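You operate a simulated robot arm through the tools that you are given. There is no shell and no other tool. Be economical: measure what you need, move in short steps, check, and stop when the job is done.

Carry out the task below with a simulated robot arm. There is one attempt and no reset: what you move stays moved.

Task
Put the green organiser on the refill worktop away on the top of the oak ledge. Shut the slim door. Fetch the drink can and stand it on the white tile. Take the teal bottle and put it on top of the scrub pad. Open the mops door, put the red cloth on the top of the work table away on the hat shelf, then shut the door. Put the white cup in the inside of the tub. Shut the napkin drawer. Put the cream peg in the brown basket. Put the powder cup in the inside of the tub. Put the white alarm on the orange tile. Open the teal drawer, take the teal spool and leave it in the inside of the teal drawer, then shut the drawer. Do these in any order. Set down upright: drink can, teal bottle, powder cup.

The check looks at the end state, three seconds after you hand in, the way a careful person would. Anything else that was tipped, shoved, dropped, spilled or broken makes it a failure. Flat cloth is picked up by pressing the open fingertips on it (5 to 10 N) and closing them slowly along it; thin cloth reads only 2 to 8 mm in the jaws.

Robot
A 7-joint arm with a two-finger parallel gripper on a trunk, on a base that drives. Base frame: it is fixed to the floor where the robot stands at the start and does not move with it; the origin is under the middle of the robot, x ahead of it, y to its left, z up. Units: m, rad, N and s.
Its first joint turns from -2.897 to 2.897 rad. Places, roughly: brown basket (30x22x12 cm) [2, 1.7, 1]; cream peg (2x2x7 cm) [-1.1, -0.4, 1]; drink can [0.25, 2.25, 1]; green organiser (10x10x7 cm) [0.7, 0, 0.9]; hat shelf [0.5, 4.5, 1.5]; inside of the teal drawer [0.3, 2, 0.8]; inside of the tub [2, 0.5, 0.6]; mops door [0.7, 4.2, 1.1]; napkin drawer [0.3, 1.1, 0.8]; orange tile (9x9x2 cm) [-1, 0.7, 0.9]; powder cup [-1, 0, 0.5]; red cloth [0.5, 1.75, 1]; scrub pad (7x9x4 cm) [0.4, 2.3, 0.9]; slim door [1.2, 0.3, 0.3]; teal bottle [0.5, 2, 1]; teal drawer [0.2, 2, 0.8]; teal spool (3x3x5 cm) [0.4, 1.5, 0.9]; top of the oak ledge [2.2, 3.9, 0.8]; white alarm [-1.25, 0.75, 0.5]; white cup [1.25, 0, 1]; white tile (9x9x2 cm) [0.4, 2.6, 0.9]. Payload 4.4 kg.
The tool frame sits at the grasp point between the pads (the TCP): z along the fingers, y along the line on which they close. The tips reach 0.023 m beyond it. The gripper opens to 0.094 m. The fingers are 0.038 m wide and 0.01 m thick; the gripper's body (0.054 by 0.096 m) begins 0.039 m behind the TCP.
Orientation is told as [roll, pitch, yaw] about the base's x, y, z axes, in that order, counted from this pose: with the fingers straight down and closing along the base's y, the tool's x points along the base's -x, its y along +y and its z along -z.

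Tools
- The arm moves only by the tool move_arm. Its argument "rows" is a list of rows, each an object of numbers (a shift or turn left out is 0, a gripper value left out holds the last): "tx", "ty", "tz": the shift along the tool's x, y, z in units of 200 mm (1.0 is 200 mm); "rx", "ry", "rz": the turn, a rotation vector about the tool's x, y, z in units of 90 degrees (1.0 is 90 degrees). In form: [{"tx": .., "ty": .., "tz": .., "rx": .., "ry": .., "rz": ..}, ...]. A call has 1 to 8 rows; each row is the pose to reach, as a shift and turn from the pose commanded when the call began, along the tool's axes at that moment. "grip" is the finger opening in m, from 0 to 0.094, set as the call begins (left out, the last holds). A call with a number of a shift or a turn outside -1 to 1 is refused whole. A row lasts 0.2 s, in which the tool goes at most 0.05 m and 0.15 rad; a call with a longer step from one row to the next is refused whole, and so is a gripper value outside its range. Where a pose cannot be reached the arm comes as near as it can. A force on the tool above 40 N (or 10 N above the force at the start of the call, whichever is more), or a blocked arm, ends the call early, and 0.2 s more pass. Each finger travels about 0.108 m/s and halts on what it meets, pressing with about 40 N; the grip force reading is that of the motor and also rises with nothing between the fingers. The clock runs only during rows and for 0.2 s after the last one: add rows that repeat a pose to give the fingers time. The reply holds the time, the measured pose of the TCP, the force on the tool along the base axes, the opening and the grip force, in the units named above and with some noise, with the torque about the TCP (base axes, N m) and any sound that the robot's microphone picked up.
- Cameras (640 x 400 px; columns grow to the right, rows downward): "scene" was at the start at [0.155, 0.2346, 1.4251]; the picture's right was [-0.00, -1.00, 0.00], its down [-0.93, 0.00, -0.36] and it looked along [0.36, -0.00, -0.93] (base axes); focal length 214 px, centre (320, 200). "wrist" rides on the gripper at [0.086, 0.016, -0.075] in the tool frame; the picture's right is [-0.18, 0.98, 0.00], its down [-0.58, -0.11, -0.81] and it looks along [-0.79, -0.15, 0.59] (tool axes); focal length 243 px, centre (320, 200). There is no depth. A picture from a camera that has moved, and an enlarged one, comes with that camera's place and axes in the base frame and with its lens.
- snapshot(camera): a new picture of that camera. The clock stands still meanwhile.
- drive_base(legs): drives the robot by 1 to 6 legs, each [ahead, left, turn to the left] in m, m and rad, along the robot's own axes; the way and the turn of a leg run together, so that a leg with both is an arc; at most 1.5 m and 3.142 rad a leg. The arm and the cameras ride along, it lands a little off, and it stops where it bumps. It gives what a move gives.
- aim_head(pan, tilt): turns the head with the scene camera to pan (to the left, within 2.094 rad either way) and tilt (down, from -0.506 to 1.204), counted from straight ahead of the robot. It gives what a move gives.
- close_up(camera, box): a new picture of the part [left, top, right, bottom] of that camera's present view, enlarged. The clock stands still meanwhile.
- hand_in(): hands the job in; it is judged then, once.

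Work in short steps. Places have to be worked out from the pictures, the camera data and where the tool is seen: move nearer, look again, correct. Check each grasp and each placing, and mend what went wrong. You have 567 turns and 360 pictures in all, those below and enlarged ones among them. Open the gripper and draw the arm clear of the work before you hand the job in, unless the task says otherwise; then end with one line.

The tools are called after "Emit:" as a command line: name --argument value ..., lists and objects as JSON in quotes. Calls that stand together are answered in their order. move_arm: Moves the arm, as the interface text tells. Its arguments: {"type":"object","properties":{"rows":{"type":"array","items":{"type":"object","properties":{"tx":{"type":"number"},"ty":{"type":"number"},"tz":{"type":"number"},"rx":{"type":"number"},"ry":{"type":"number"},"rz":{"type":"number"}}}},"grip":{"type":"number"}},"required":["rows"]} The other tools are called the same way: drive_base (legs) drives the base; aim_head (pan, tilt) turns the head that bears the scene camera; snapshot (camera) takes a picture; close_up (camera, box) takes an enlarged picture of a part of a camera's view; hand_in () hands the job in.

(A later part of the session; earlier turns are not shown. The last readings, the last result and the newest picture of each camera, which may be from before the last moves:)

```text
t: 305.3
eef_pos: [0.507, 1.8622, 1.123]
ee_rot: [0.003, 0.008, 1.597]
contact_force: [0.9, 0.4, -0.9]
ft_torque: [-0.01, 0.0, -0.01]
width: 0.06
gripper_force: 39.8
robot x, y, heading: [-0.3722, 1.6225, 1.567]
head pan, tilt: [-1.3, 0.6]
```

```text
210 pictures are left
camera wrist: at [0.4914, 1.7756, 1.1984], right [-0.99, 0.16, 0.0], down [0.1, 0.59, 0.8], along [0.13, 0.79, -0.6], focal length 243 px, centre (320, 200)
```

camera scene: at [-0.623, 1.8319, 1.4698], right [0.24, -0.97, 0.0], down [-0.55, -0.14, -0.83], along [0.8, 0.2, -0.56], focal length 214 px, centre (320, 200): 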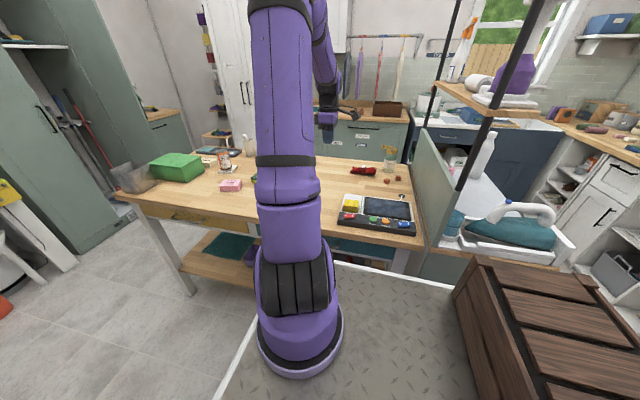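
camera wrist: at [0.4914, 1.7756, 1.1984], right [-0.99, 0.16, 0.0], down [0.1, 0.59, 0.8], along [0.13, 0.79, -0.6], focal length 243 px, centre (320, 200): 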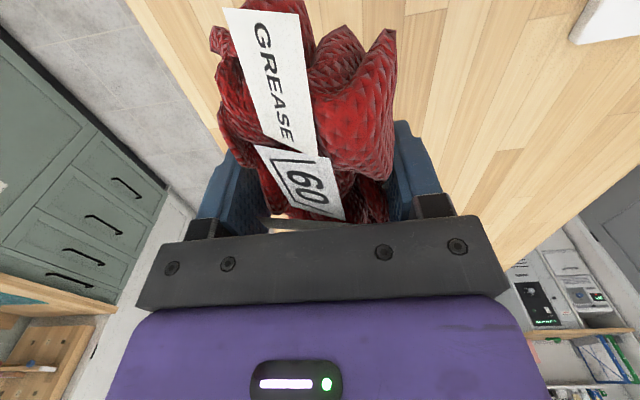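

Cloth lifted. Raise, retract, and drive to the cabinet.

Emit:
move_arm --rows '[{"tz": -0.2}, {"tz": -0.4, "ty": 0.1}, {"tz": -0.6, "ty": 0.2}, {"tz": -0.8, "ty": 0.3}, {"tz": -0.9, "ty": 0.5}, {"tz": -0.9, "ty": 0.7}, {"tz": -0.9, "ty": 0.9}]'

Emit:
move_arm --rows '[{"ty": 0.2, "tx": -0.1}, {"ty": 0.4, "tx": -0.2}, {"ty": 0.6, "tx": -0.3}, {"ty": 0.8, "tx": -0.4}, {"ty": 0.95, "tx": -0.5}]'

Emit:
drive_base --legs '[[0, 0.1, 0], [1.3, 0, 0], [0.58, 0, 0], [0, -0.5, 0]]'

Emit:
aim_head --pan -0.7 --tilt 0.1

Emit:
snapshot --camera "scene"

```text
t: 306.9
eef_pos: [0.3288, 1.8561, 1.2999]
ee_rot: [0.005, 0.007, 1.594]
contact_force: [1.2, 0.2, -1.2]
ft_torque: [0.02, 0.05, -0.01]
width: 0.06
gripper_force: 39.8
robot x, y, heading: [-0.38, 1.6218, 1.566]
head pan, tilt: [-1.3, 0.6]
```

```text
t: 308.1
eef_pos: [0.1364, 1.9548, 1.3003]
ee_rot: [0.005, 0.005, 1.593]
contact_force: [0.3, -0.7, -1.2]
ft_torque: [0.04, 0.02, 0.0]
width: 0.0601
gripper_force: 40.0
robot x, y, heading: [-0.3752, 1.6193, 1.568]
head pan, tilt: [-1.3, 0.6]
```

```text
t: 320.7
eef_pos: [0.5606, 3.7969, 1.3006]
ee_rot: [0.003, 0.007, 1.582]
contact_force: [0.1, -0.2, -0.8]
ft_torque: [0.01, 0.01, 0.01]
width: 0.0602
gripper_force: 39.4
robot x, y, heading: [0.041, 3.4699, 1.559]
head pan, tilt: [-1.3, 0.6]
```

```text
t: 321.7
eef_pos: [0.5598, 3.797, 1.3006]
ee_rot: [0.005, 0.007, 1.583]
contact_force: [0.3, -0.4, -0.8]
ft_torque: [0.03, -0.02, 0.03]
width: 0.0598
gripper_force: 40.4
robot x, y, heading: [0.0444, 3.4697, 1.553]
head pan, tilt: [-0.7, 0.099]
```

```text
209 pictures are left
camera scene: at [-0.1314, 3.6428, 1.5158], right [0.76, -0.65, 0.0], down [-0.07, -0.08, -0.99], along [0.65, 0.75, -0.1], focal length 214 px, centre (320, 200)
```

scene: 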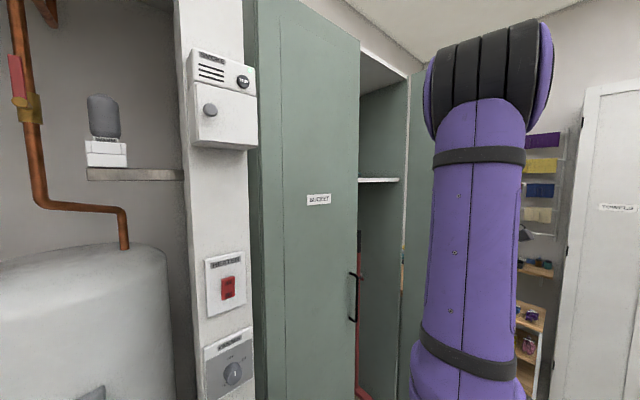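

Emit:
drive_base --legs '[[0.05, -0.1, 0]]'

Emit:
move_arm --rows '[{"tz": -0.2}, {"tz": -0.4}, {"tz": -0.6}, {"tz": -0.8}, {"tz": -1.0}]'

Emit:
move_arm --rows '[{"tz": -0.15, "ry": -0.09}, {"tz": -0.3, "ry": -0.18}, {"tz": -0.45, "ry": -0.27}, {"tz": -0.6, "ry": -0.36}, {"tz": -0.75, "ry": -0.45}, {"tz": -0.85, "ry": -0.54}, {"tz": -0.9, "ry": -0.6}]'

Emit:
snapshot --camera "wrist"

Emit:
snapshot --camera "scene"

```text
t: 322.9
eef_pos: [0.6636, 3.8471, 1.3012]
ee_rot: [0.003, 0.006, 1.582]
contact_force: [0.8, -0.7, -0.6]
ft_torque: [0.01, 0.0, 0.02]
width: 0.0598
gripper_force: 40.1
robot x, y, heading: [0.1427, 3.519, 1.555]
head pan, tilt: [-0.7, 0.099]
```

```text
t: 324.1
eef_pos: [0.6623, 3.8472, 1.4983]
ee_rot: [0.002, 0.006, 1.585]
contact_force: [0.9, -0.1, -1.0]
ft_torque: [0.02, -0.01, 0.02]
width: 0.0599
gripper_force: 40.4
robot x, y, heading: [0.1468, 3.5188, 1.555]
head pan, tilt: [-0.7, 0.099]
```

```text
t: 325.7
eef_pos: [0.6654, 3.8501, 1.6812]
ee_rot: [0.007, -0.937, 1.575]
contact_force: [-0.6, 0.1, -0.4]
ft_torque: [0.02, -0.03, 0.0]
width: 0.0598
gripper_force: 40.0
robot x, y, heading: [0.1467, 3.5205, 1.558]
head pan, tilt: [-0.7, 0.099]
```

```text
208 pictures are left
camera wrist: at [0.6488, 3.7391, 1.656], right [-0.98, 0.1, 0.15], down [0.12, -0.3, 0.95], along [0.14, 0.95, 0.29], focal length 243 px, centre (320, 200)
```

wrist: 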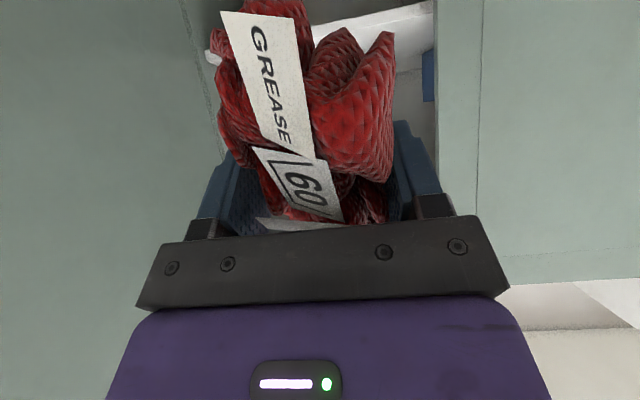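

```text
207 pictures are left
camera scene: at [-0.0278, 3.6923, 1.5159], right [0.76, -0.65, 0.0], down [-0.07, -0.08, -0.99], along [0.65, 0.75, -0.1], focal length 214 px, centre (320, 200)
```

scene: 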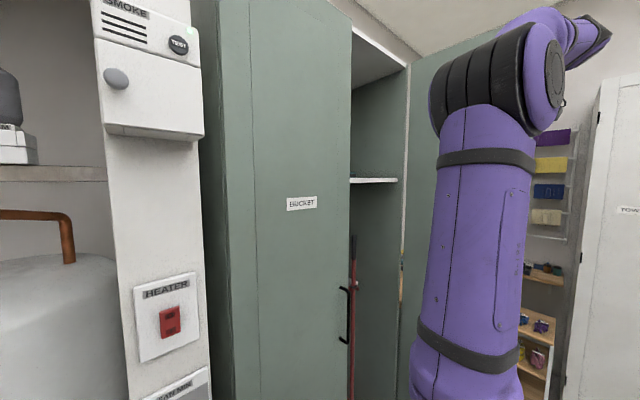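

Shelf spans x≈0.50–0.87, front edge y≈4.21, z≈1.51. I move the cloth in above the shelf.

Emit:
move_arm --rows '[{"tx": -0.12, "ty": -0.04, "tz": 0.16}, {"tx": -0.24, "ty": -0.08, "tz": 0.32}, {"tx": -0.36, "ty": -0.12, "tz": 0.48}, {"tx": -0.48, "ty": -0.16, "tz": 0.64}, {"tx": -0.592, "ty": -0.2, "tz": 0.806}]'

Emit:
snapshot --camera "wrist"

Emit:
snapshot --camera "scene"

```text
t: 326.9
eef_pos: [0.7018, 4.0511, 1.6803]
ee_rot: [0.006, -0.935, 1.577]
contact_force: [0.9, -1.1, 0.0]
ft_torque: [0.0, 0.01, -0.01]
width: 0.0601
gripper_force: 40.2
robot x, y, heading: [0.1483, 3.5197, 1.56]
head pan, tilt: [-0.7, 0.099]
```

```text
206 pictures are left
camera wrist: at [0.6848, 3.9406, 1.6553], right [-0.98, 0.1, 0.15], down [0.12, -0.3, 0.95], along [0.14, 0.95, 0.29], focal length 243 px, centre (320, 200)
```

wrist: 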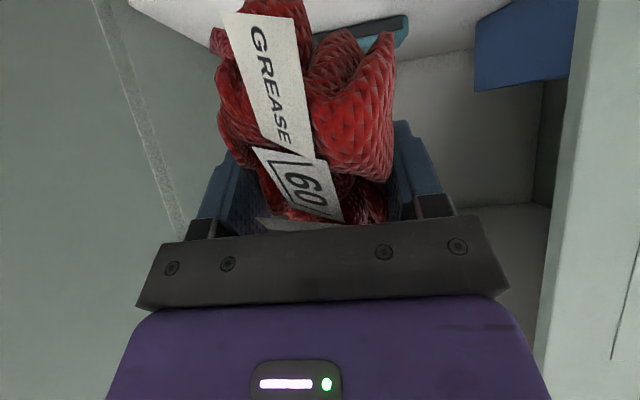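

```text
205 pictures are left
camera scene: at [-0.028, 3.6916, 1.5159], right [0.76, -0.65, 0.0], down [-0.07, -0.07, -1.0], along [0.65, 0.75, -0.1], focal length 214 px, centre (320, 200)
```

scene: 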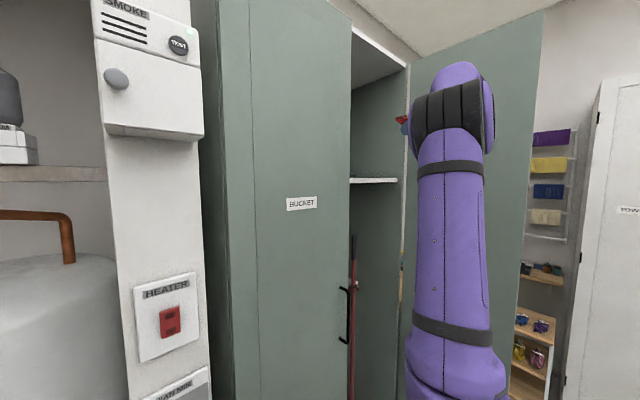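

Some items are already on the shelf. I back up higher with less tilt to see the free area.

Emit:
move_arm --rows '[{"tx": -0.03, "ty": 0.12, "tz": -0.13, "ry": 0.06}, {"tx": -0.06, "ty": 0.25, "tz": -0.26, "ry": 0.12}, {"tx": -0.09, "ty": 0.37, "tz": -0.38, "ry": 0.19}, {"tx": -0.12, "ty": 0.5, "tz": -0.5, "ry": 0.25}, {"tx": -0.15, "ty": 0.62, "tz": -0.63, "ry": 0.31}, {"tx": -0.19, "ty": 0.75, "tz": -0.76, "ry": 0.378}, {"tx": -0.19, "ty": 0.75, "tz": -0.76, "ry": 0.378}]'

Emit:
snapshot --camera "wrist"

```text
t: 328.5
eef_pos: [0.5429, 3.9703, 1.7545]
ee_rot: [-0.05, -0.455, 1.609]
contact_force: [-1.2, 0.0, 1.2]
ft_torque: [-0.01, -0.07, -0.06]
width: 0.0598
gripper_force: 39.7
out of reach, approached as far as the arm can: row 4, 5, 6, 7
robot x, y, heading: [0.1497, 3.5176, 1.559]
head pan, tilt: [-0.7, 0.099]
```

```text
204 pictures are left
camera wrist: at [0.526, 3.86, 1.7821], right [-0.99, 0.15, 0.04], down [0.06, 0.17, 0.98], along [0.14, 0.97, -0.18], focal length 243 px, centre (320, 200)
```

wrist: 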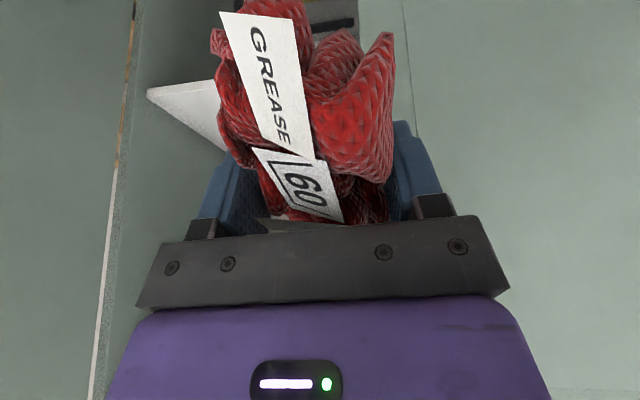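

Free shelf area is at the right (x≈0.72–0.87). I re-tilt and shift right.

Emit:
move_arm --rows '[{"ty": -0.12, "tz": 0.1, "ry": -0.05}, {"ty": -0.25, "tz": 0.2, "ry": -0.1}, {"ty": -0.4, "tz": 0.3, "ry": -0.16}, {"ty": -0.55, "tz": 0.4, "ry": -0.22}, {"ty": -0.7, "tz": 0.5, "ry": -0.28}, {"ty": -0.85, "tz": 0.515, "ry": -0.31}, {"ty": -1.0, "tz": 0.515, "ry": -0.31}]'

Emit:
snapshot --camera "wrist"

```text
t: 330.1
eef_pos: [0.747, 4.0177, 1.6697]
ee_rot: [-0.072, -0.944, 1.648]
contact_force: [-0.1, 0.7, 0.3]
ft_torque: [-0.04, -0.02, -0.04]
width: 0.0598
gripper_force: 39.5
robot x, y, heading: [0.1441, 3.5185, 1.556]
head pan, tilt: [-0.7, 0.099]
```

```text
203 pictures are left
camera wrist: at [0.7329, 3.9067, 1.6424], right [-0.99, 0.09, 0.11], down [0.07, -0.31, 0.95], along [0.12, 0.95, 0.3], focal length 243 px, centre (320, 200)
```

wrist: 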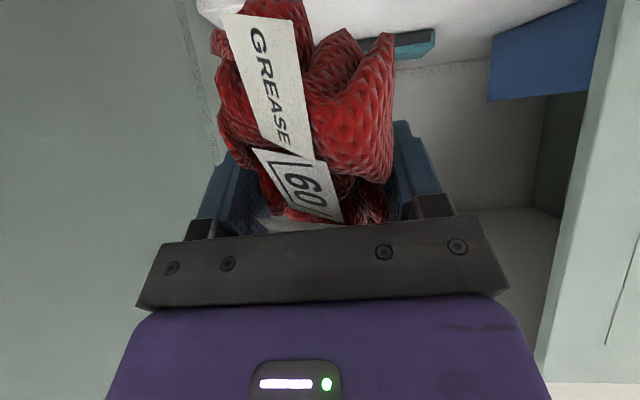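

Emit:
move_arm --rows '[{"tx": -0.12, "ty": -0.1, "tz": 0.15}, {"tx": -0.24, "ty": -0.2, "tz": 0.3}, {"tx": -0.36, "ty": -0.265, "tz": 0.47}, {"tx": -0.49, "ty": -0.265, "tz": 0.67}, {"tx": -0.49, "ty": -0.265, "tz": 0.67}]'

Emit:
snapshot --camera "wrist"

Emit:
close_up --camera "scene" --box '[330, 60, 530, 220]'

```text
t: 331.3
eef_pos: [0.7918, 4.1712, 1.6597]
ee_rot: [-0.07, -0.94, 1.643]
contact_force: [0.5, 0.3, -0.2]
ft_torque: [0.0, -0.03, -0.01]
width: 0.0599
gripper_force: 39.9
out of reach, approached as far as the arm can: row 3, 4, 5
robot x, y, heading: [0.1469, 3.5203, 1.561]
head pan, tilt: [-0.7, 0.099]
```

```text
202 pictures are left
camera wrist: at [0.7766, 4.0598, 1.6325], right [-0.99, 0.09, 0.11], down [0.08, -0.31, 0.95], along [0.12, 0.95, 0.3], focal length 243 px, centre (320, 200)
```

wrist: 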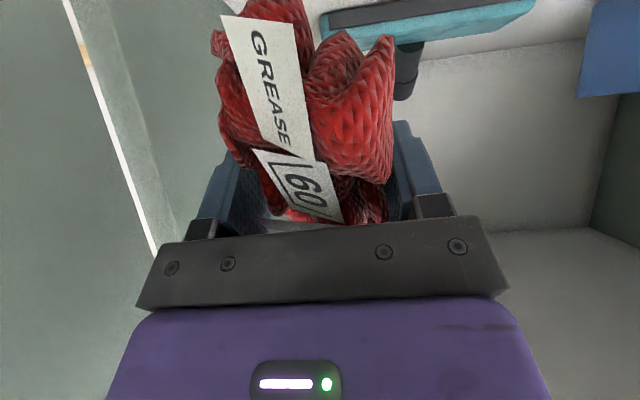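

```text
2.50 times, centred on (430, 140) of scene
camera zoom: at [-0.0279, 3.692, 1.5159], right [0.76, -0.65, 0.0], down [-0.07, -0.07, -1.0], along [0.65, 0.75, -0.1], focal length 536 px, centre (45, 350)
```

zoom: 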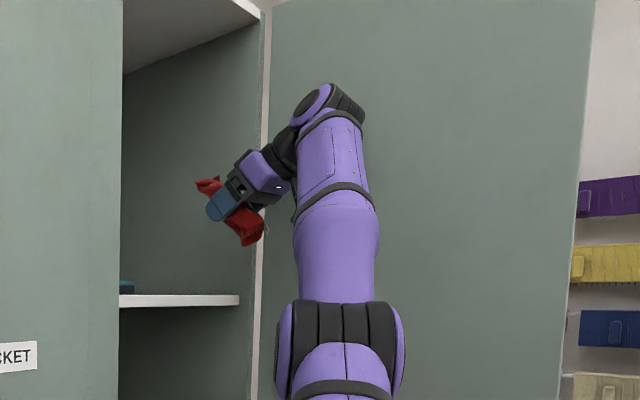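

The arm is near its limit; I retract slightly and bring the base closer.

Emit:
move_arm --rows '[{"tx": 0.15, "tz": -0.2}, {"tx": 0.3, "tz": -0.4}, {"tx": 0.45, "tz": -0.6}, {"tx": 0.55, "tz": -0.75}]'

Emit:
drive_base --legs '[[0.13, -0.1, 0]]'

Emit:
snapshot --camera "scene"

```text
t: 332.3
eef_pos: [0.8177, 3.991, 1.6856]
ee_rot: [-0.07, -0.94, 1.645]
contact_force: [-0.2, 1.4, -0.9]
ft_torque: [-0.02, 0.0, -0.03]
width: 0.0602
gripper_force: 39.8
out of reach, approached as far as the arm can: row 1, 2, 3, 4
robot x, y, heading: [0.1454, 3.5187, 1.562]
head pan, tilt: [-0.7, 0.099]
```

```text
t: 333.2
eef_pos: [0.8346, 4.0184, 1.6868]
ee_rot: [-0.058, -0.937, 1.64]
contact_force: [-8.8, 0.1, -5.3]
ft_torque: [0.2, 0.23, -0.43]
width: 0.06
gripper_force: 40.1
robot x, y, heading: [0.1663, 3.5476, 1.561]
head pan, tilt: [-0.7, 0.099]
stopped in leg 1: the force on the tool passed its limit at 113 N (the readings are from after the stop); the commanded pose is now the measured one
```

```text
200 pictures are left
camera scene: at [-0.0082, 3.7189, 1.5158], right [0.76, -0.65, 0.0], down [-0.06, -0.08, -1.0], along [0.65, 0.75, -0.1], focal length 214 px, centre (320, 200)
```

scene: 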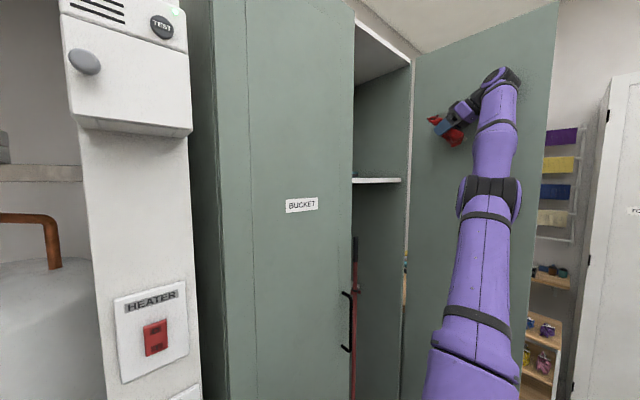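

The arm over-extended again and brushed the door. I drive back-left for space, then flip the elbow with an out/in motion.

Emit:
drive_base --legs '[[0, 0.15, 0], [-0.15, 0.1, 0]]'

Emit:
move_arm --rows '[{"ty": -0.2}, {"ty": -0.4}, {"ty": -0.6}, {"ty": -0.8}, {"ty": -1.0}]'

Emit:
move_arm --rows '[{"ty": 0.2}, {"ty": 0.4}, {"ty": 0.6}, {"ty": 0.8}, {"ty": 1.0}, {"ty": 1.0, "tz": -0.2}, {"ty": 1.0, "tz": -0.4}, {"ty": 1.0, "tz": -0.6}]'

Emit:
snapshot --camera "scene"

```text
t: 335.7
eef_pos: [0.581, 3.8741, 1.6871]
ee_rot: [-0.058, -0.935, 1.641]
contact_force: [-0.2, 0.4, -0.5]
ft_torque: [0.01, 0.0, 0.0]
width: 0.0598
gripper_force: 39.9
robot x, y, heading: [-0.0888, 3.4025, 1.56]
head pan, tilt: [-0.7, 0.099]
```

```text
t: 336.9
eef_pos: [0.6504, 3.8675, 1.6182]
ee_rot: [-0.058, -0.937, 1.642]
contact_force: [-0.7, -0.1, -1.1]
ft_torque: [-0.05, -0.02, 0.01]
width: 0.06
gripper_force: 39.9
out of reach, approached as far as the arm can: row 1, 2, 3, 4, 5
robot x, y, heading: [-0.0867, 3.4025, 1.558]
head pan, tilt: [-0.7, 0.099]
```

```text
t: 338.7
eef_pos: [0.4473, 3.7651, 1.6826]
ee_rot: [-0.058, -0.935, 1.644]
contact_force: [-0.2, 0.5, -0.4]
ft_torque: [0.0, 0.02, -0.01]
width: 0.06
gripper_force: 40.3
robot x, y, heading: [-0.0903, 3.3996, 1.568]
head pan, tilt: [-0.7, 0.099]
```

```text
199 pictures are left
camera scene: at [-0.2627, 3.5734, 1.5158], right [0.76, -0.65, 0.0], down [-0.06, -0.08, -0.99], along [0.65, 0.75, -0.1], focal length 214 px, centre (320, 200)
```

scene: 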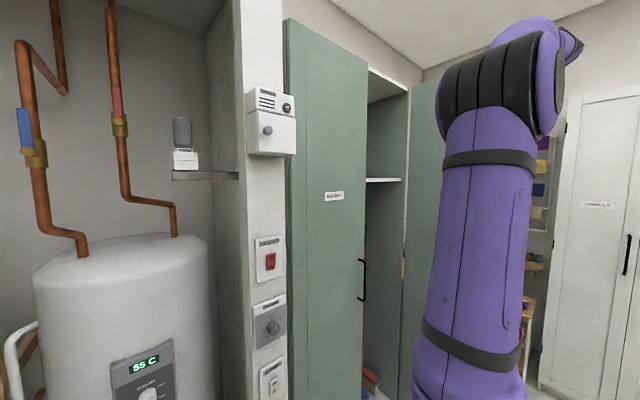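

Elbow recovered. Drive ahead 0.22 and right 0.30 so the shelf is well within reach.

Emit:
drive_base --legs '[[0.2, 0, 0], [0, -0.3, 0]]'

Emit:
snapshot --camera "wrist"

```text
t: 342.0
eef_pos: [0.7512, 3.9634, 1.6812]
ee_rot: [-0.058, -0.935, 1.645]
contact_force: [-0.1, 0.4, -0.1]
ft_torque: [-0.05, 0.02, 0.01]
width: 0.06
gripper_force: 40.1
robot x, y, heading: [0.2137, 3.595, 1.563]
head pan, tilt: [-0.7, 0.099]
```

```text
198 pictures are left
camera wrist: at [0.7368, 3.8522, 1.6559], right [-0.99, 0.08, 0.11], down [0.08, -0.3, 0.95], along [0.11, 0.95, 0.29], focal length 243 px, centre (320, 200)
```

wrist: 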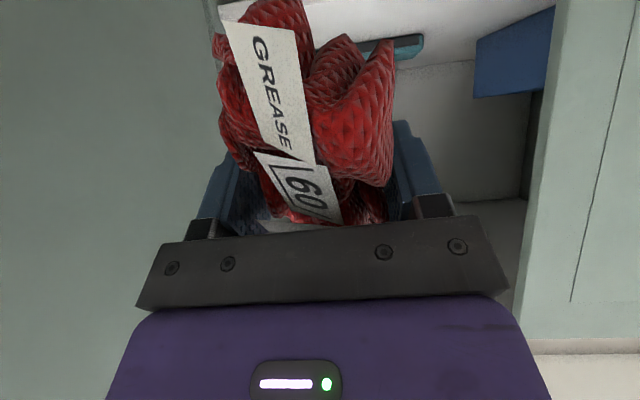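

Emit:
move_arm --rows '[{"tx": -0.117, "ty": -0.036, "tz": 0.16}, {"tx": -0.234, "ty": -0.072, "tz": 0.32}, {"tx": -0.351, "ty": -0.108, "tz": 0.48}, {"tx": -0.468, "ty": -0.144, "tz": 0.64}, {"tx": -0.585, "ty": -0.18, "tz": 0.8}]'

Emit:
move_arm --rows '[{"tx": -0.117, "ty": -0.04, "tz": 0.16}, {"tx": -0.234, "ty": -0.08, "tz": 0.32}, {"tx": -0.351, "ty": -0.1, "tz": 0.48}, {"tx": -0.468, "ty": -0.12, "tz": 0.64}]'

Emit:
snapshot --camera "wrist"

Emit:
close_up --camera "scene" --box '[330, 60, 530, 220]'

```text
t: 343.2
eef_pos: [0.7822, 4.1639, 1.68]
ee_rot: [-0.06, -0.935, 1.646]
contact_force: [-0.6, -1.2, 0.7]
ft_torque: [0.03, 0.02, -0.06]
width: 0.06
gripper_force: 40.4
robot x, y, heading: [0.213, 3.5999, 1.564]
head pan, tilt: [-0.7, 0.099]
```

```text
t: 344.2
eef_pos: [0.7958, 4.3154, 1.6781]
ee_rot: [-0.061, -0.938, 1.647]
contact_force: [-0.7, -2.0, 1.6]
ft_torque: [-0.03, -0.02, -0.02]
width: 0.06
gripper_force: 40.5
out of reach, approached as far as the arm can: row 4
robot x, y, heading: [0.2168, 3.5942, 1.563]
head pan, tilt: [-0.7, 0.099]
```

```text
197 pictures are left
camera wrist: at [0.782, 4.2044, 1.6516], right [-0.99, 0.08, 0.11], down [0.08, -0.3, 0.95], along [0.11, 0.95, 0.29], focal length 243 px, centre (320, 200)
```

wrist: 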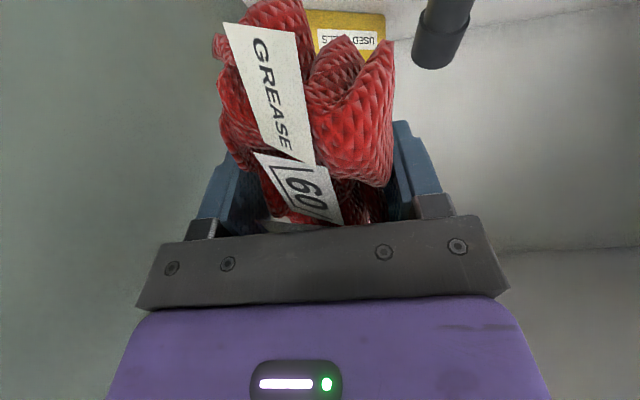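

```text
2.50 times, centred on (430, 140) of scene
camera zoom: at [0.0404, 3.768, 1.516], right [0.76, -0.65, 0.0], down [-0.06, -0.07, -1.0], along [0.65, 0.76, -0.1], focal length 536 px, centre (45, 350)
```

zoom: 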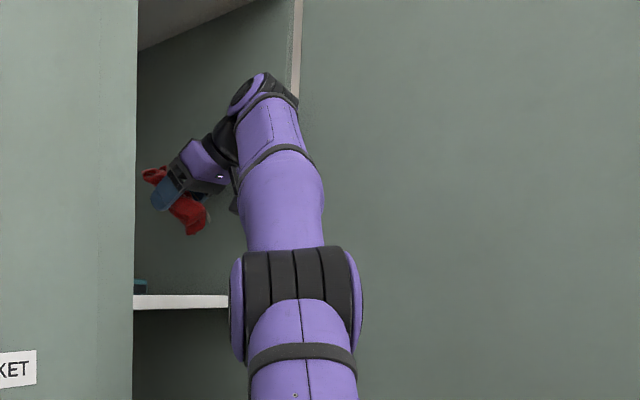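

The cloth is over the shelf. I lower it slowly.

Emit:
move_arm --rows '[{"tx": 0.08, "tz": 0.06}, {"tx": 0.16, "tz": 0.12}, {"tx": 0.22, "tz": 0.16}, {"tx": 0.27, "tz": 0.2}, {"tx": 0.31, "tz": 0.227}, {"tx": 0.35, "tz": 0.256}, {"tx": 0.39, "tz": 0.285}, {"tx": 0.43, "tz": 0.315}]'

Emit:
snapshot --camera "wrist"

Emit:
close_up --camera "scene" --box '[330, 60, 530, 220]'

```text
t: 345.9
eef_pos: [0.7981, 4.3153, 1.5818]
ee_rot: [-0.079, -0.947, 1.662]
contact_force: [-0.1, 0.5, 5.8]
ft_torque: [-0.03, -0.02, -0.02]
width: 0.0599
gripper_force: 39.9
robot x, y, heading: [0.2161, 3.5966, 1.557]
head pan, tilt: [-0.7, 0.099]
stopped in row 8: the force on the tool passed its limit at 50 N (the readings are from after the stop); the commanded pose is now the measured one
```

```text
195 pictures are left
camera wrist: at [0.7851, 4.2052, 1.555], right [-0.99, 0.08, 0.1], down [0.07, -0.32, 0.95], along [0.11, 0.95, 0.31], focal length 243 px, centre (320, 200)
```

wrist: 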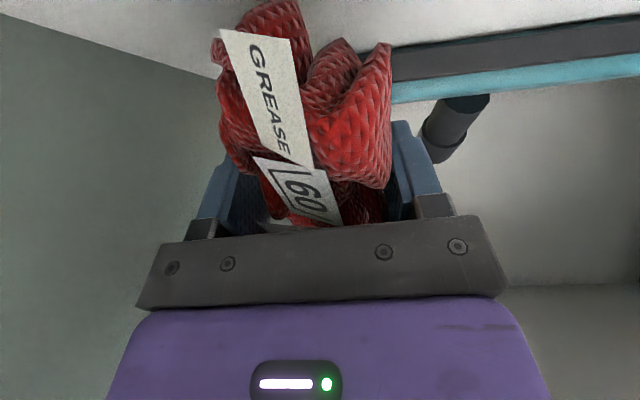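

```text
2.50 times, centred on (430, 140) of scene
camera zoom: at [0.041, 3.7692, 1.5159], right [0.76, -0.65, 0.0], down [-0.06, -0.08, -1.0], along [0.65, 0.76, -0.1], focal length 536 px, centre (45, 350)
```

zoom: 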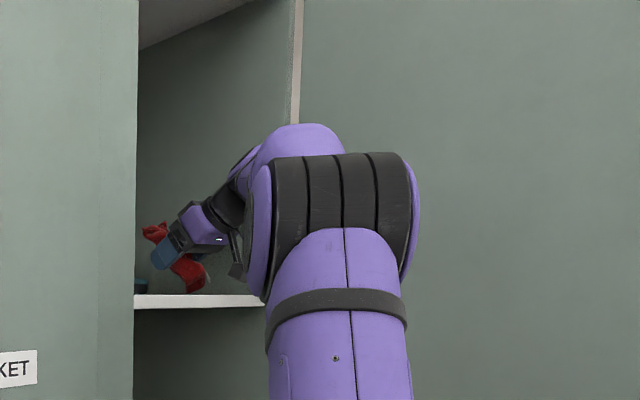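

The lower end touches the shelf. I reduce the tilt to lay it flatter before releasing.

Emit:
move_arm --rows '[{"ry": 0.05, "tx": -0.03}, {"ry": 0.1, "tx": -0.03}, {"ry": 0.15, "tx": -0.03}, {"ry": 0.2, "tx": -0.03}, {"ry": 0.25, "tx": -0.03}, {"ry": 0.3, "tx": -0.03}]'

Emit:
snapshot --camera "wrist"

```text
t: 347.4
eef_pos: [0.7978, 4.3203, 1.5867]
ee_rot: [-0.052, -0.475, 1.619]
contact_force: [-1.0, -0.2, -0.5]
ft_torque: [0.01, -0.01, 0.0]
width: 0.0597
gripper_force: 39.4
robot x, y, heading: [0.2166, 3.5956, 1.567]
head pan, tilt: [-0.7, 0.099]
```

```text
193 pictures are left
camera wrist: at [0.7825, 4.2082, 1.6121], right [-0.99, 0.14, 0.04], down [0.06, 0.15, 0.99], along [0.13, 0.98, -0.16], focal length 243 px, centre (320, 200)
```

wrist: 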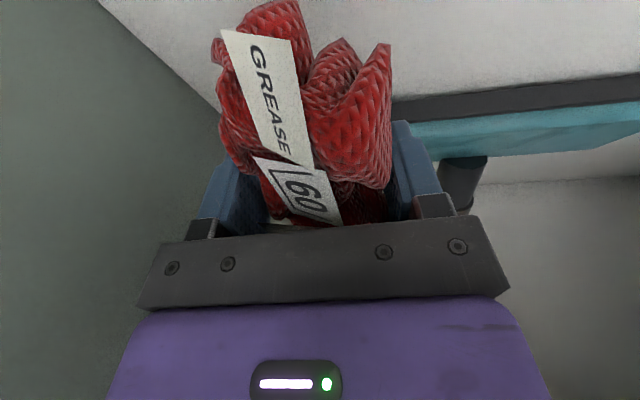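

Emit:
move_arm --rows '[{"ry": 0.07}, {"ry": 0.14}, {"ry": 0.21}, {"ry": 0.28}, {"ry": 0.28}]'

Emit:
move_arm --rows '[{"tz": 0.06}, {"tz": 0.1}, {"tz": 0.14}, {"tz": 0.17}, {"tz": 0.2}, {"tz": 0.23}, {"tz": 0.26}, {"tz": 0.29}]'

Emit:
snapshot --camera "wrist"

```text
t: 348.6
eef_pos: [0.7634, 4.2879, 1.5595]
ee_rot: [-0.047, -0.035, 1.598]
contact_force: [-0.5, -0.8, -0.3]
ft_torque: [0.0, 0.01, 0.03]
width: 0.0597
gripper_force: 40.0
out of reach, approached as far as the arm can: row 1, 2, 3, 4, 5
robot x, y, heading: [0.2165, 3.5982, 1.562]
head pan, tilt: [-0.7, 0.099]
```

```text
t: 349.2
eef_pos: [0.7634, 4.2892, 1.5442]
ee_rot: [-0.055, -0.046, 1.6]
contact_force: [-1.4, -1.4, 4.7]
ft_torque: [-0.1, 0.25, 0.04]
width: 0.0599
gripper_force: 40.0
robot x, y, heading: [0.2147, 3.5994, 1.56]
head pan, tilt: [-0.7, 0.099]
stopped in row 3: the force on the tool passed its limit at 58 N (the readings are from after the stop); the commanded pose is now the measured one
```

```text
192 pictures are left
camera wrist: at [0.7442, 4.2002, 1.6133], right [-0.99, 0.16, -0.04], down [0.05, 0.55, 0.84], along [0.16, 0.82, -0.55], focal length 243 px, centre (320, 200)
```

wrist: 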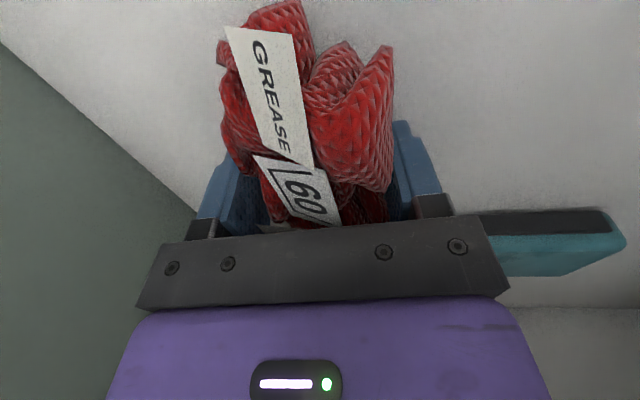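

Cloth is resting flat on the shelf. Release and lift.

Emit:
move_arm --rows '[{}, {}, {}]' --grip 0.08

Emit:
move_arm --rows '[{"tz": -0.1}, {"tz": -0.2}, {"tz": -0.3}, {"tz": -0.4}]'

Emit:
snapshot --camera "wrist"

```text
t: 350.0
eef_pos: [0.766, 4.2875, 1.544]
ee_rot: [-0.053, -0.046, 1.6]
contact_force: [22.1, 2.4, 26.0]
ft_torque: [-0.41, 0.57, 0.27]
width: 0.0696
gripper_force: 0.1
robot x, y, heading: [0.2163, 3.5966, 1.567]
head pan, tilt: [-0.7, 0.099]
```

```text
t: 351.0
eef_pos: [0.7587, 4.2843, 1.5705]
ee_rot: [-0.055, -0.047, 1.601]
contact_force: [0.1, -0.5, 0.8]
ft_torque: [0.0, 0.01, 0.02]
width: 0.0801
gripper_force: 0.0
out of reach, approached as far as the arm can: row 2, 3, 4
robot x, y, heading: [0.218, 3.5999, 1.562]
head pan, tilt: [-0.7, 0.099]
```

```text
191 pictures are left
camera wrist: at [0.7384, 4.1947, 1.6393], right [-0.99, 0.16, -0.05], down [0.05, 0.54, 0.84], along [0.16, 0.82, -0.55], focal length 243 px, centre (320, 200)
```

wrist: 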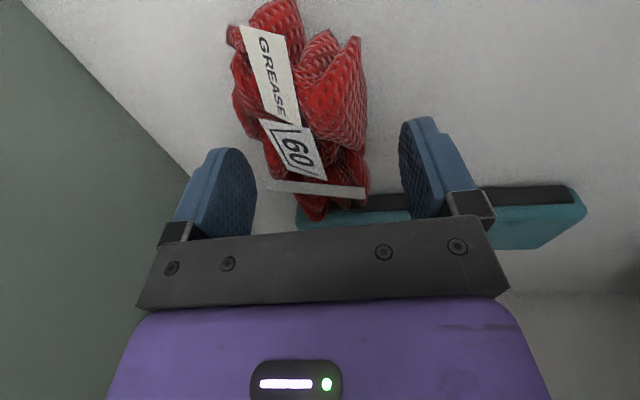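

Cloth lies on the shelf. The arm is at its limit again; I use the out/in trick gently, then pull out and up.

Emit:
move_arm --rows '[{"tx": -0.15}, {"tx": -0.3}, {"tx": -0.45}]'

Emit:
move_arm --rows '[{"tx": 0.2, "tz": -0.05}, {"tx": 0.4, "tz": -0.1}, {"tx": 0.55, "tz": -0.2}, {"tx": 0.7, "tz": -0.3}, {"tx": 0.85, "tz": -0.3}]'

Emit:
snapshot --camera "wrist"

```text
t: 351.8
eef_pos: [0.7514, 4.3002, 1.565]
ee_rot: [-0.053, -0.046, 1.602]
contact_force: [-0.3, 0.2, -0.3]
ft_torque: [0.03, -0.01, -0.02]
width: 0.0798
gripper_force: 0.0
out of reach, approached as far as the arm can: row 1, 2, 3
robot x, y, heading: [0.2175, 3.5957, 1.566]
head pan, tilt: [-0.7, 0.099]
```

```text
t: 353.0
eef_pos: [0.7514, 4.1303, 1.615]
ee_rot: [-0.052, -0.047, 1.602]
contact_force: [0.5, 0.4, -0.2]
ft_torque: [-0.04, 0.0, 0.0]
width: 0.08
gripper_force: 0.1
robot x, y, heading: [0.2173, 3.596, 1.56]
head pan, tilt: [-0.7, 0.099]
```

```text
190 pictures are left
camera wrist: at [0.7315, 4.041, 1.6847], right [-0.99, 0.16, -0.04], down [0.05, 0.55, 0.84], along [0.15, 0.82, -0.55], focal length 243 px, centre (320, 200)
```

wrist: 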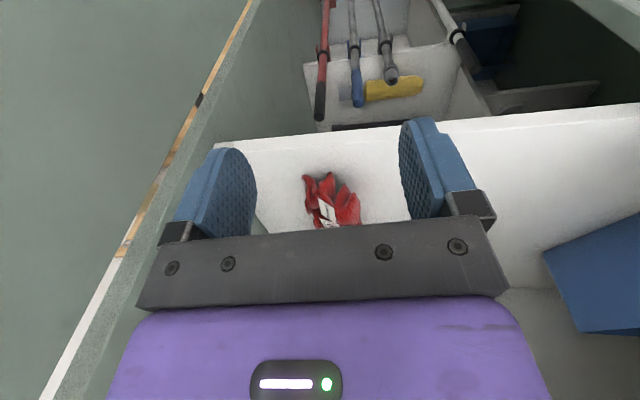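

Cloth is safely on the hat shelf. To shut the door (now ~75° open, free edge ≈(0.828,3.77)) I'll grip its free edge. First retract and reposition the base.

Emit:
move_arm --rows '[{"tx": 0.2, "ty": 0.05}, {"tx": 0.4, "ty": 0.1}, {"tx": 0.6, "ty": 0.2}, {"tx": 0.8, "ty": 0.3}, {"tx": 1.0, "ty": 0.4}]' --grip 0.05

Emit:
move_arm --rows '[{"tz": 0.2, "ty": 0.05}, {"tz": 0.4, "ty": 0.1}, {"tz": 0.6, "ty": 0.15}, {"tz": 0.8, "ty": 0.2}, {"tz": 1.0, "ty": 0.25}]'

Emit:
drive_base --legs '[[-0.12, 0.1, 0]]'

Emit:
aim_head --pan -1.1 --tilt 0.25

Emit:
snapshot --camera "scene"

```text
t: 354.2
eef_pos: [0.6758, 3.9243, 1.6034]
ee_rot: [-0.051, -0.044, 1.599]
contact_force: [-0.5, -0.1, 0.2]
ft_torque: [-0.04, 0.02, 0.01]
width: 0.05
gripper_force: 0.3
robot x, y, heading: [0.2164, 3.6011, 1.565]
head pan, tilt: [-0.7, 0.099]
```

```text
t: 355.4
eef_pos: [0.6398, 3.9341, 1.4016]
ee_rot: [-0.054, -0.046, 1.599]
contact_force: [-0.9, 0.3, 0.1]
ft_torque: [0.0, 0.03, 0.02]
width: 0.0499
gripper_force: 0.0
robot x, y, heading: [0.2172, 3.6007, 1.564]
head pan, tilt: [-0.7, 0.099]
```

```text
t: 356.8
eef_pos: [0.5381, 3.8144, 1.4016]
ee_rot: [-0.054, -0.045, 1.601]
contact_force: [-0.1, 0.6, 0.2]
ft_torque: [0.01, 0.01, -0.02]
width: 0.0498
gripper_force: 0.1
robot x, y, heading: [0.1137, 3.4767, 1.567]
head pan, tilt: [-0.7, 0.099]
```

```text
t: 357.7
eef_pos: [0.5398, 3.8143, 1.4001]
ee_rot: [-0.051, -0.046, 1.601]
contact_force: [-0.4, 0.4, -0.3]
ft_torque: [0.0, 0.0, 0.0]
width: 0.05
gripper_force: 0.1
robot x, y, heading: [0.1151, 3.4752, 1.565]
head pan, tilt: [-1.1, 0.25]
```

```text
189 pictures are left
camera scene: at [-0.0363, 3.6209, 1.502], right [0.45, -0.89, 0.0], down [-0.22, -0.11, -0.97], along [0.87, 0.43, -0.25], focal length 214 px, centre (320, 200)
```

scene: 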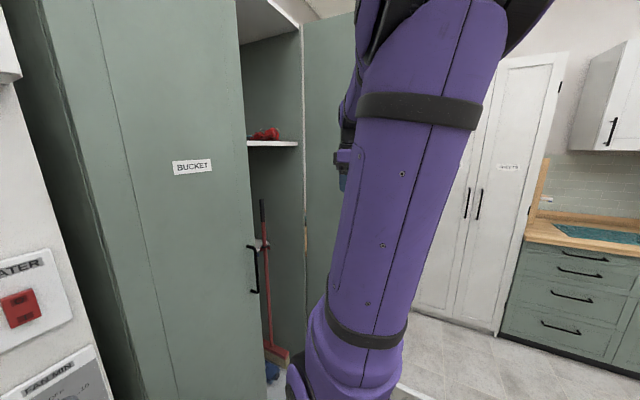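

Emit:
move_arm --rows '[{"tx": 0.12, "ty": -0.12, "tz": 0.07, "rz": 0.023}, {"tx": 0.25, "ty": -0.25, "tz": 0.15, "rz": 0.046}, {"tx": 0.37, "ty": -0.37, "tz": 0.22, "rz": 0.07}, {"tx": 0.5, "ty": -0.5, "tz": 0.3, "rz": 0.093}, {"tx": 0.62, "ty": -0.62, "tz": 0.37, "rz": 0.116}, {"tx": 0.75, "ty": -0.75, "tz": 0.45, "rz": 0.14}, {"tx": 0.87, "ty": -0.87, "tz": 0.52, "rz": 0.163}, {"tx": 1.0, "ty": -1.0, "tz": 0.6, "rz": 0.185}]'

Emit:
move_arm --rows '[{"ry": -0.095}, {"ry": -0.19}, {"ry": -0.285}, {"ry": -0.38}, {"ry": -0.475}, {"ry": -0.57}, {"ry": -0.665}, {"ry": -0.74}]'

Emit:
snapshot --camera "wrist"

Emit:
snapshot --camera "scene"

```text
t: 359.5
eef_pos: [0.751, 3.6253, 1.2828]
ee_rot: [-0.037, -0.059, 1.307]
contact_force: [-1.4, -0.1, -0.3]
ft_torque: [-0.05, -0.06, 0.02]
width: 0.05
gripper_force: 0.0
robot x, y, heading: [0.1189, 3.4747, 1.564]
head pan, tilt: [-1.1, 0.25]
```

```text
t: 361.3
eef_pos: [0.7485, 3.6247, 1.284]
ee_rot: [-0.114, -1.219, 1.415]
contact_force: [0.3, -0.1, -0.4]
ft_torque: [-0.02, -0.04, -0.02]
width: 0.0499
gripper_force: 0.1
robot x, y, heading: [0.1138, 3.4802, 1.563]
head pan, tilt: [-1.1, 0.25]
```

```text
188 pictures are left
camera wrist: at [0.7088, 3.534, 1.2268], right [-0.94, 0.32, 0.13], down [-0.07, -0.56, 0.83], along [0.34, 0.76, 0.55], focal length 243 px, centre (320, 200)
```

wrist: 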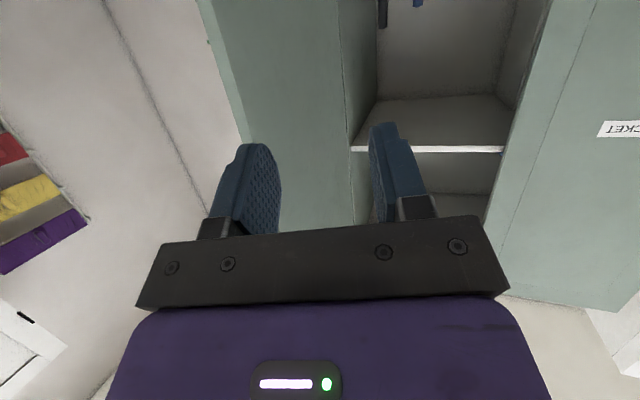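

```text
187 pictures are left
camera scene: at [-0.0364, 3.621, 1.5019], right [0.45, -0.89, 0.0], down [-0.22, -0.11, -0.97], along [0.87, 0.43, -0.25], focal length 214 px, centre (320, 200)
```

scene: 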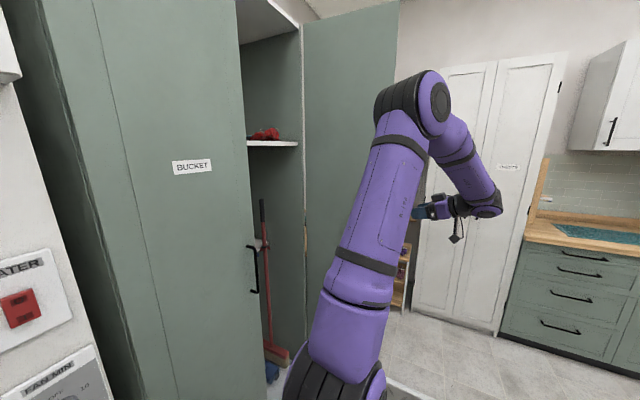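

Free edge triangulated at (0.893,3.76), door ~84° open. I approach the edge with the fingers astride it.

Emit:
move_arm --rows '[{"tx": -0.03, "ty": -0.15, "tz": 0.08}, {"tx": -0.06, "ty": -0.3, "tz": 0.16}, {"tx": -0.1, "ty": -0.45, "tz": 0.25}, {"tx": -0.13, "ty": -0.61, "tz": 0.35}, {"tx": -0.13, "ty": -0.61, "tz": 0.35}]' --grip 0.06

Emit:
snapshot --camera "wrist"

Emit:
snapshot --camera "scene"

```text
t: 362.5
eef_pos: [0.888, 3.6662, 1.2885]
ee_rot: [-0.11, -1.22, 1.413]
contact_force: [-0.8, 0.2, 0.0]
ft_torque: [-0.01, -0.05, -0.03]
width: 0.0599
gripper_force: 0.0
robot x, y, heading: [0.117, 3.4749, 1.561]
head pan, tilt: [-1.1, 0.25]
```

```text
186 pictures are left
camera wrist: at [0.847, 3.5741, 1.2323], right [-0.94, 0.32, 0.14], down [-0.07, -0.56, 0.83], along [0.34, 0.77, 0.55], focal length 243 px, centre (320, 200)
```

wrist: 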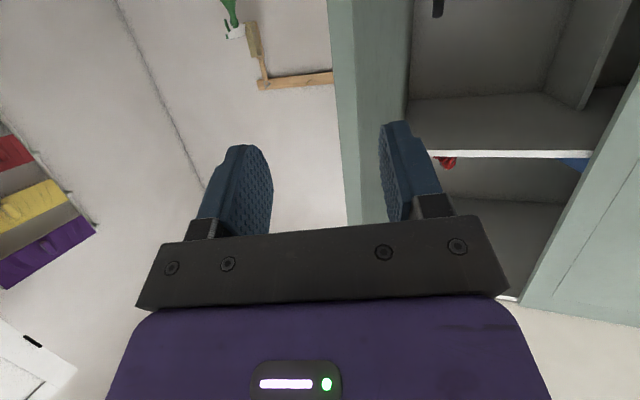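

```text
185 pictures are left
camera scene: at [-0.0363, 3.6208, 1.5019], right [0.45, -0.89, 0.0], down [-0.22, -0.11, -0.97], along [0.87, 0.43, -0.25], focal length 214 px, centre (320, 200)
```

scene: 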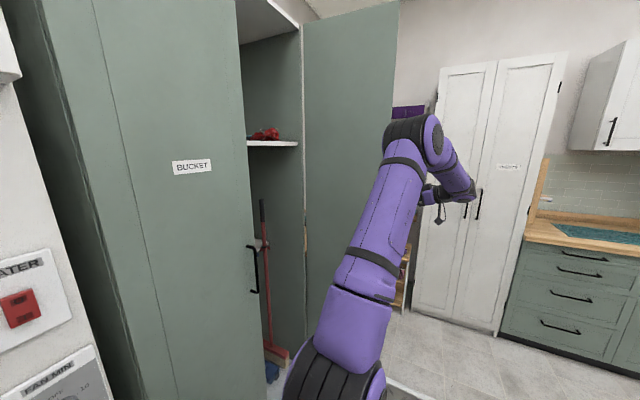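

Edge is between the fingers. Advance ~11 cm and pinch.

Emit:
move_arm --rows '[{"tx": -0.05, "ty": 0.01, "tz": 0.14}, {"tx": -0.1, "ty": 0.02, "tz": 0.28}, {"tx": -0.15, "ty": 0.03, "tz": 0.42}, {"tx": -0.196, "ty": 0.03, "tz": 0.54}, {"tx": -0.196, "ty": 0.03, "tz": 0.54}]'

Emit:
snapshot --camera "wrist"

```text
t: 363.7
eef_pos: [0.9117, 3.7768, 1.2877]
ee_rot: [-0.113, -1.218, 1.411]
contact_force: [-1.2, -0.7, 0.7]
ft_torque: [0.03, -0.03, 0.05]
width: 0.0603
gripper_force: 0.4
robot x, y, heading: [0.1141, 3.4781, 1.566]
head pan, tilt: [-1.1, 0.25]
```

```text
184 pictures are left
camera wrist: at [0.8712, 3.6856, 1.2311], right [-0.94, 0.32, 0.14], down [-0.07, -0.56, 0.83], along [0.34, 0.77, 0.55], focal length 243 px, centre (320, 200)
```

wrist: 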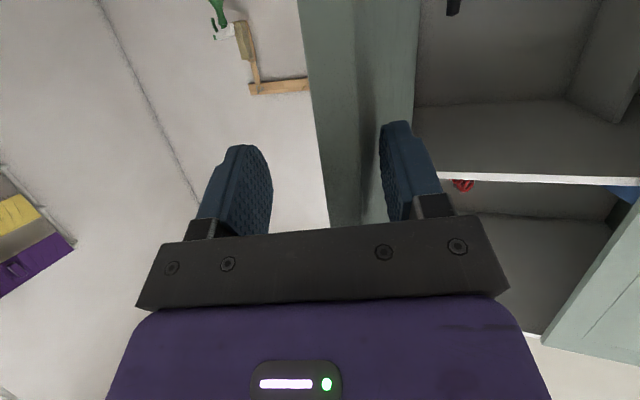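

Emit:
move_arm --rows '[{}, {}, {}]' --grip 0.0

```text
t: 364.0
eef_pos: [0.9017, 3.7808, 1.2878]
ee_rot: [-0.092, -1.218, 1.417]
contact_force: [-84.6, -5.3, -8.3]
ft_torque: [-0.19, -0.86, 2.73]
width: 0.0334
gripper_force: 40.8
robot x, y, heading: [0.1153, 3.4738, 1.568]
head pan, tilt: [-1.1, 0.25]
stopped in row 1: the force on the tool passed its limit at 52 N (the readings are from after the stop); the commanded pose is now the measured one
```

Emit:
move_arm --rows '[{}, {}, {}]'

Emit:
snapshot --camera "wrist"

```text
t: 364.8
eef_pos: [0.9052, 3.7803, 1.2868]
ee_rot: [-0.095, -1.219, 1.413]
contact_force: [-83.1, -0.5, -13.1]
ft_torque: [-0.36, -0.94, 2.67]
width: 0.0408
gripper_force: 40.4
robot x, y, heading: [0.1155, 3.4749, 1.57]
head pan, tilt: [-1.1, 0.25]
```

```text
183 pictures are left
camera wrist: at [0.8641, 3.6877, 1.2309], right [-0.94, 0.3, 0.14], down [-0.06, -0.56, 0.83], along [0.33, 0.77, 0.55], focal length 243 px, centre (320, 200)
```

wrist: 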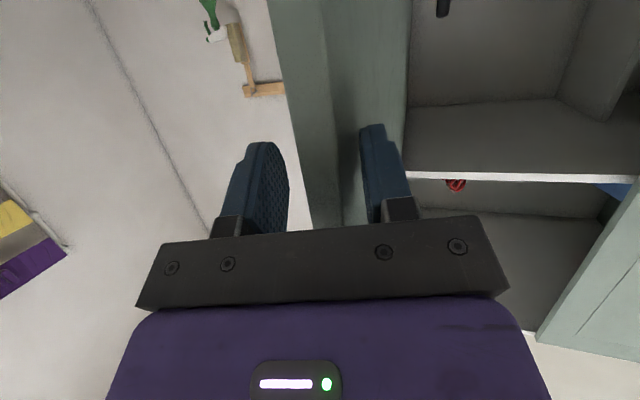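

The inner finger is pressing the door; I shift the tool ~12 mm toward −x to centre it.

Emit:
move_arm --rows '[{"ty": 0.03}, {"ty": 0.06}, {"ty": 0.06}, {"ty": 0.06}]'

```text
t: 365.8
eef_pos: [0.8984, 3.7811, 1.2887]
ee_rot: [-0.108, -1.218, 1.414]
contact_force: [-10.5, -0.5, 9.2]
ft_torque: [-0.53, 0.35, 1.94]
width: 0.0288
gripper_force: 45.0
robot x, y, heading: [0.1158, 3.4775, 1.567]
head pan, tilt: [-1.1, 0.25]
```

Edge pinched. Swing the door toward closing along the arc.

Emit:
move_arm --rows '[{"tx": 0.002, "ty": 0.163, "tz": -0.005, "rx": 0.048, "rz": 0.017}, {"tx": -0.002, "ty": 0.334, "tz": 0.005, "rx": 0.1, "rz": 0.036}, {"tx": -0.011, "ty": 0.505, "tz": 0.03, "rx": 0.153, "rz": 0.055}, {"tx": -0.024, "ty": 0.673, "tz": 0.067, "rx": 0.205, "rz": 0.074}, {"tx": -0.042, "ty": 0.837, "tz": 0.119, "rx": 0.257, "rz": 0.093}, {"tx": -0.066, "ty": 0.994, "tz": 0.184, "rx": 0.309, "rz": 0.112}]'

Emit:
snapshot --camera "scene"

```text
t: 366.4
eef_pos: [0.8568, 3.7829, 1.2862]
ee_rot: [-0.119, -1.221, 1.303]
contact_force: [-4.5, -12.9, 5.7]
ft_torque: [0.63, 0.19, 1.25]
width: 0.0297
gripper_force: 45.2
robot x, y, heading: [0.1146, 3.4756, 1.559]
head pan, tilt: [-1.1, 0.25]
stopped in row 2: the force on the tool passed its limit at 47 N (the readings are from after the stop); the commanded pose is now the measured one
```

```text
182 pictures are left
camera scene: at [-0.0369, 3.6195, 1.502], right [0.45, -0.89, 0.0], down [-0.22, -0.11, -0.97], along [0.87, 0.43, -0.25], focal length 214 px, centre (320, 200)
```

scene: 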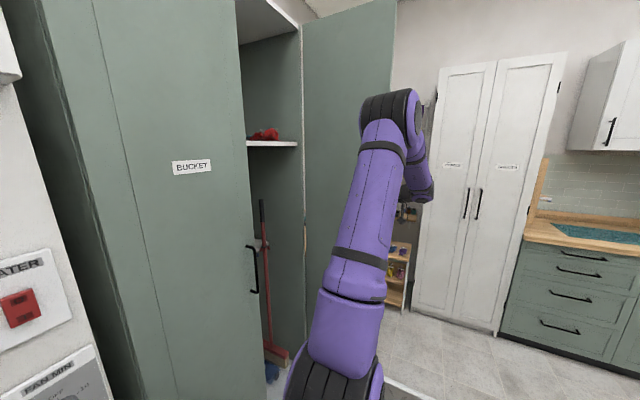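

Door follows. I loosen the pinch (outer finger now hooks the outer face) and continue the arc.

Emit:
move_arm --rows '[{}, {"tx": -0.005, "ty": 0.13, "tz": 0.013, "rx": 0.037, "rz": 0.013}, {"tx": -0.007, "ty": 0.302, "tz": 0.02, "rx": 0.089, "rz": 0.032}, {"tx": -0.014, "ty": 0.474, "tz": 0.039, "rx": 0.141, "rz": 0.051}, {"tx": -0.027, "ty": 0.642, "tz": 0.073, "rx": 0.193, "rz": 0.07}, {"tx": -0.044, "ty": 0.806, "tz": 0.121, "rx": 0.245, "rz": 0.089}, {"tx": -0.066, "ty": 0.967, "tz": 0.183, "rx": 0.297, "rz": 0.108}]' --grip 0.055

Emit:
snapshot --camera "scene"

Emit:
snapshot --camera "wrist"

```text
t: 367.5
eef_pos: [0.7666, 3.8262, 1.2829]
ee_rot: [-0.114, -1.231, 1.026]
contact_force: [-3.5, -11.0, 2.1]
ft_torque: [0.58, -0.2, 0.02]
width: 0.0557
gripper_force: 1.1
robot x, y, heading: [0.1148, 3.4786, 1.563]
head pan, tilt: [-1.1, 0.25]
stopped in row 5: the force on the tool passed its limit at 45 N (the readings are from after the stop); the commanded pose is now the measured one
```

```text
181 pictures are left
camera scene: at [-0.0363, 3.6194, 1.502], right [0.45, -0.89, 0.0], down [-0.22, -0.11, -0.97], along [0.87, 0.43, -0.25], focal length 214 px, centre (320, 200)
```

scene: 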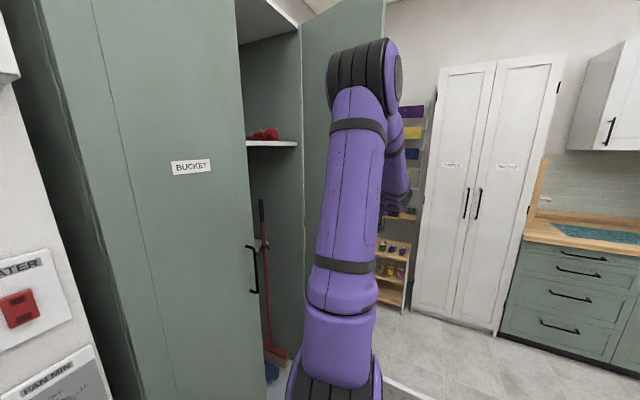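

```text
180 pictures are left
camera wrist: at [0.6936, 3.7565, 1.2252], right [-0.75, 0.65, 0.14], down [-0.28, -0.5, 0.82], along [0.6, 0.58, 0.56], focal length 243 px, centre (320, 200)
```

wrist: 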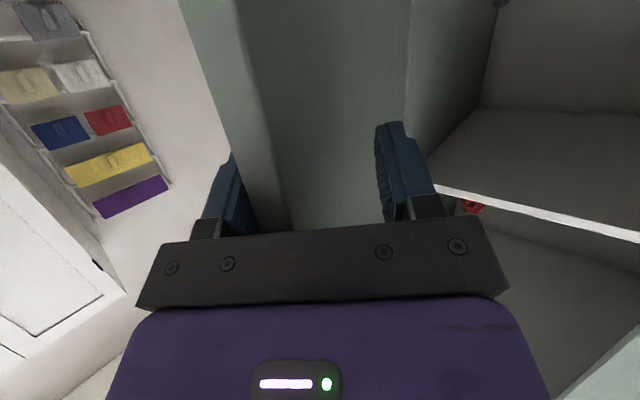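

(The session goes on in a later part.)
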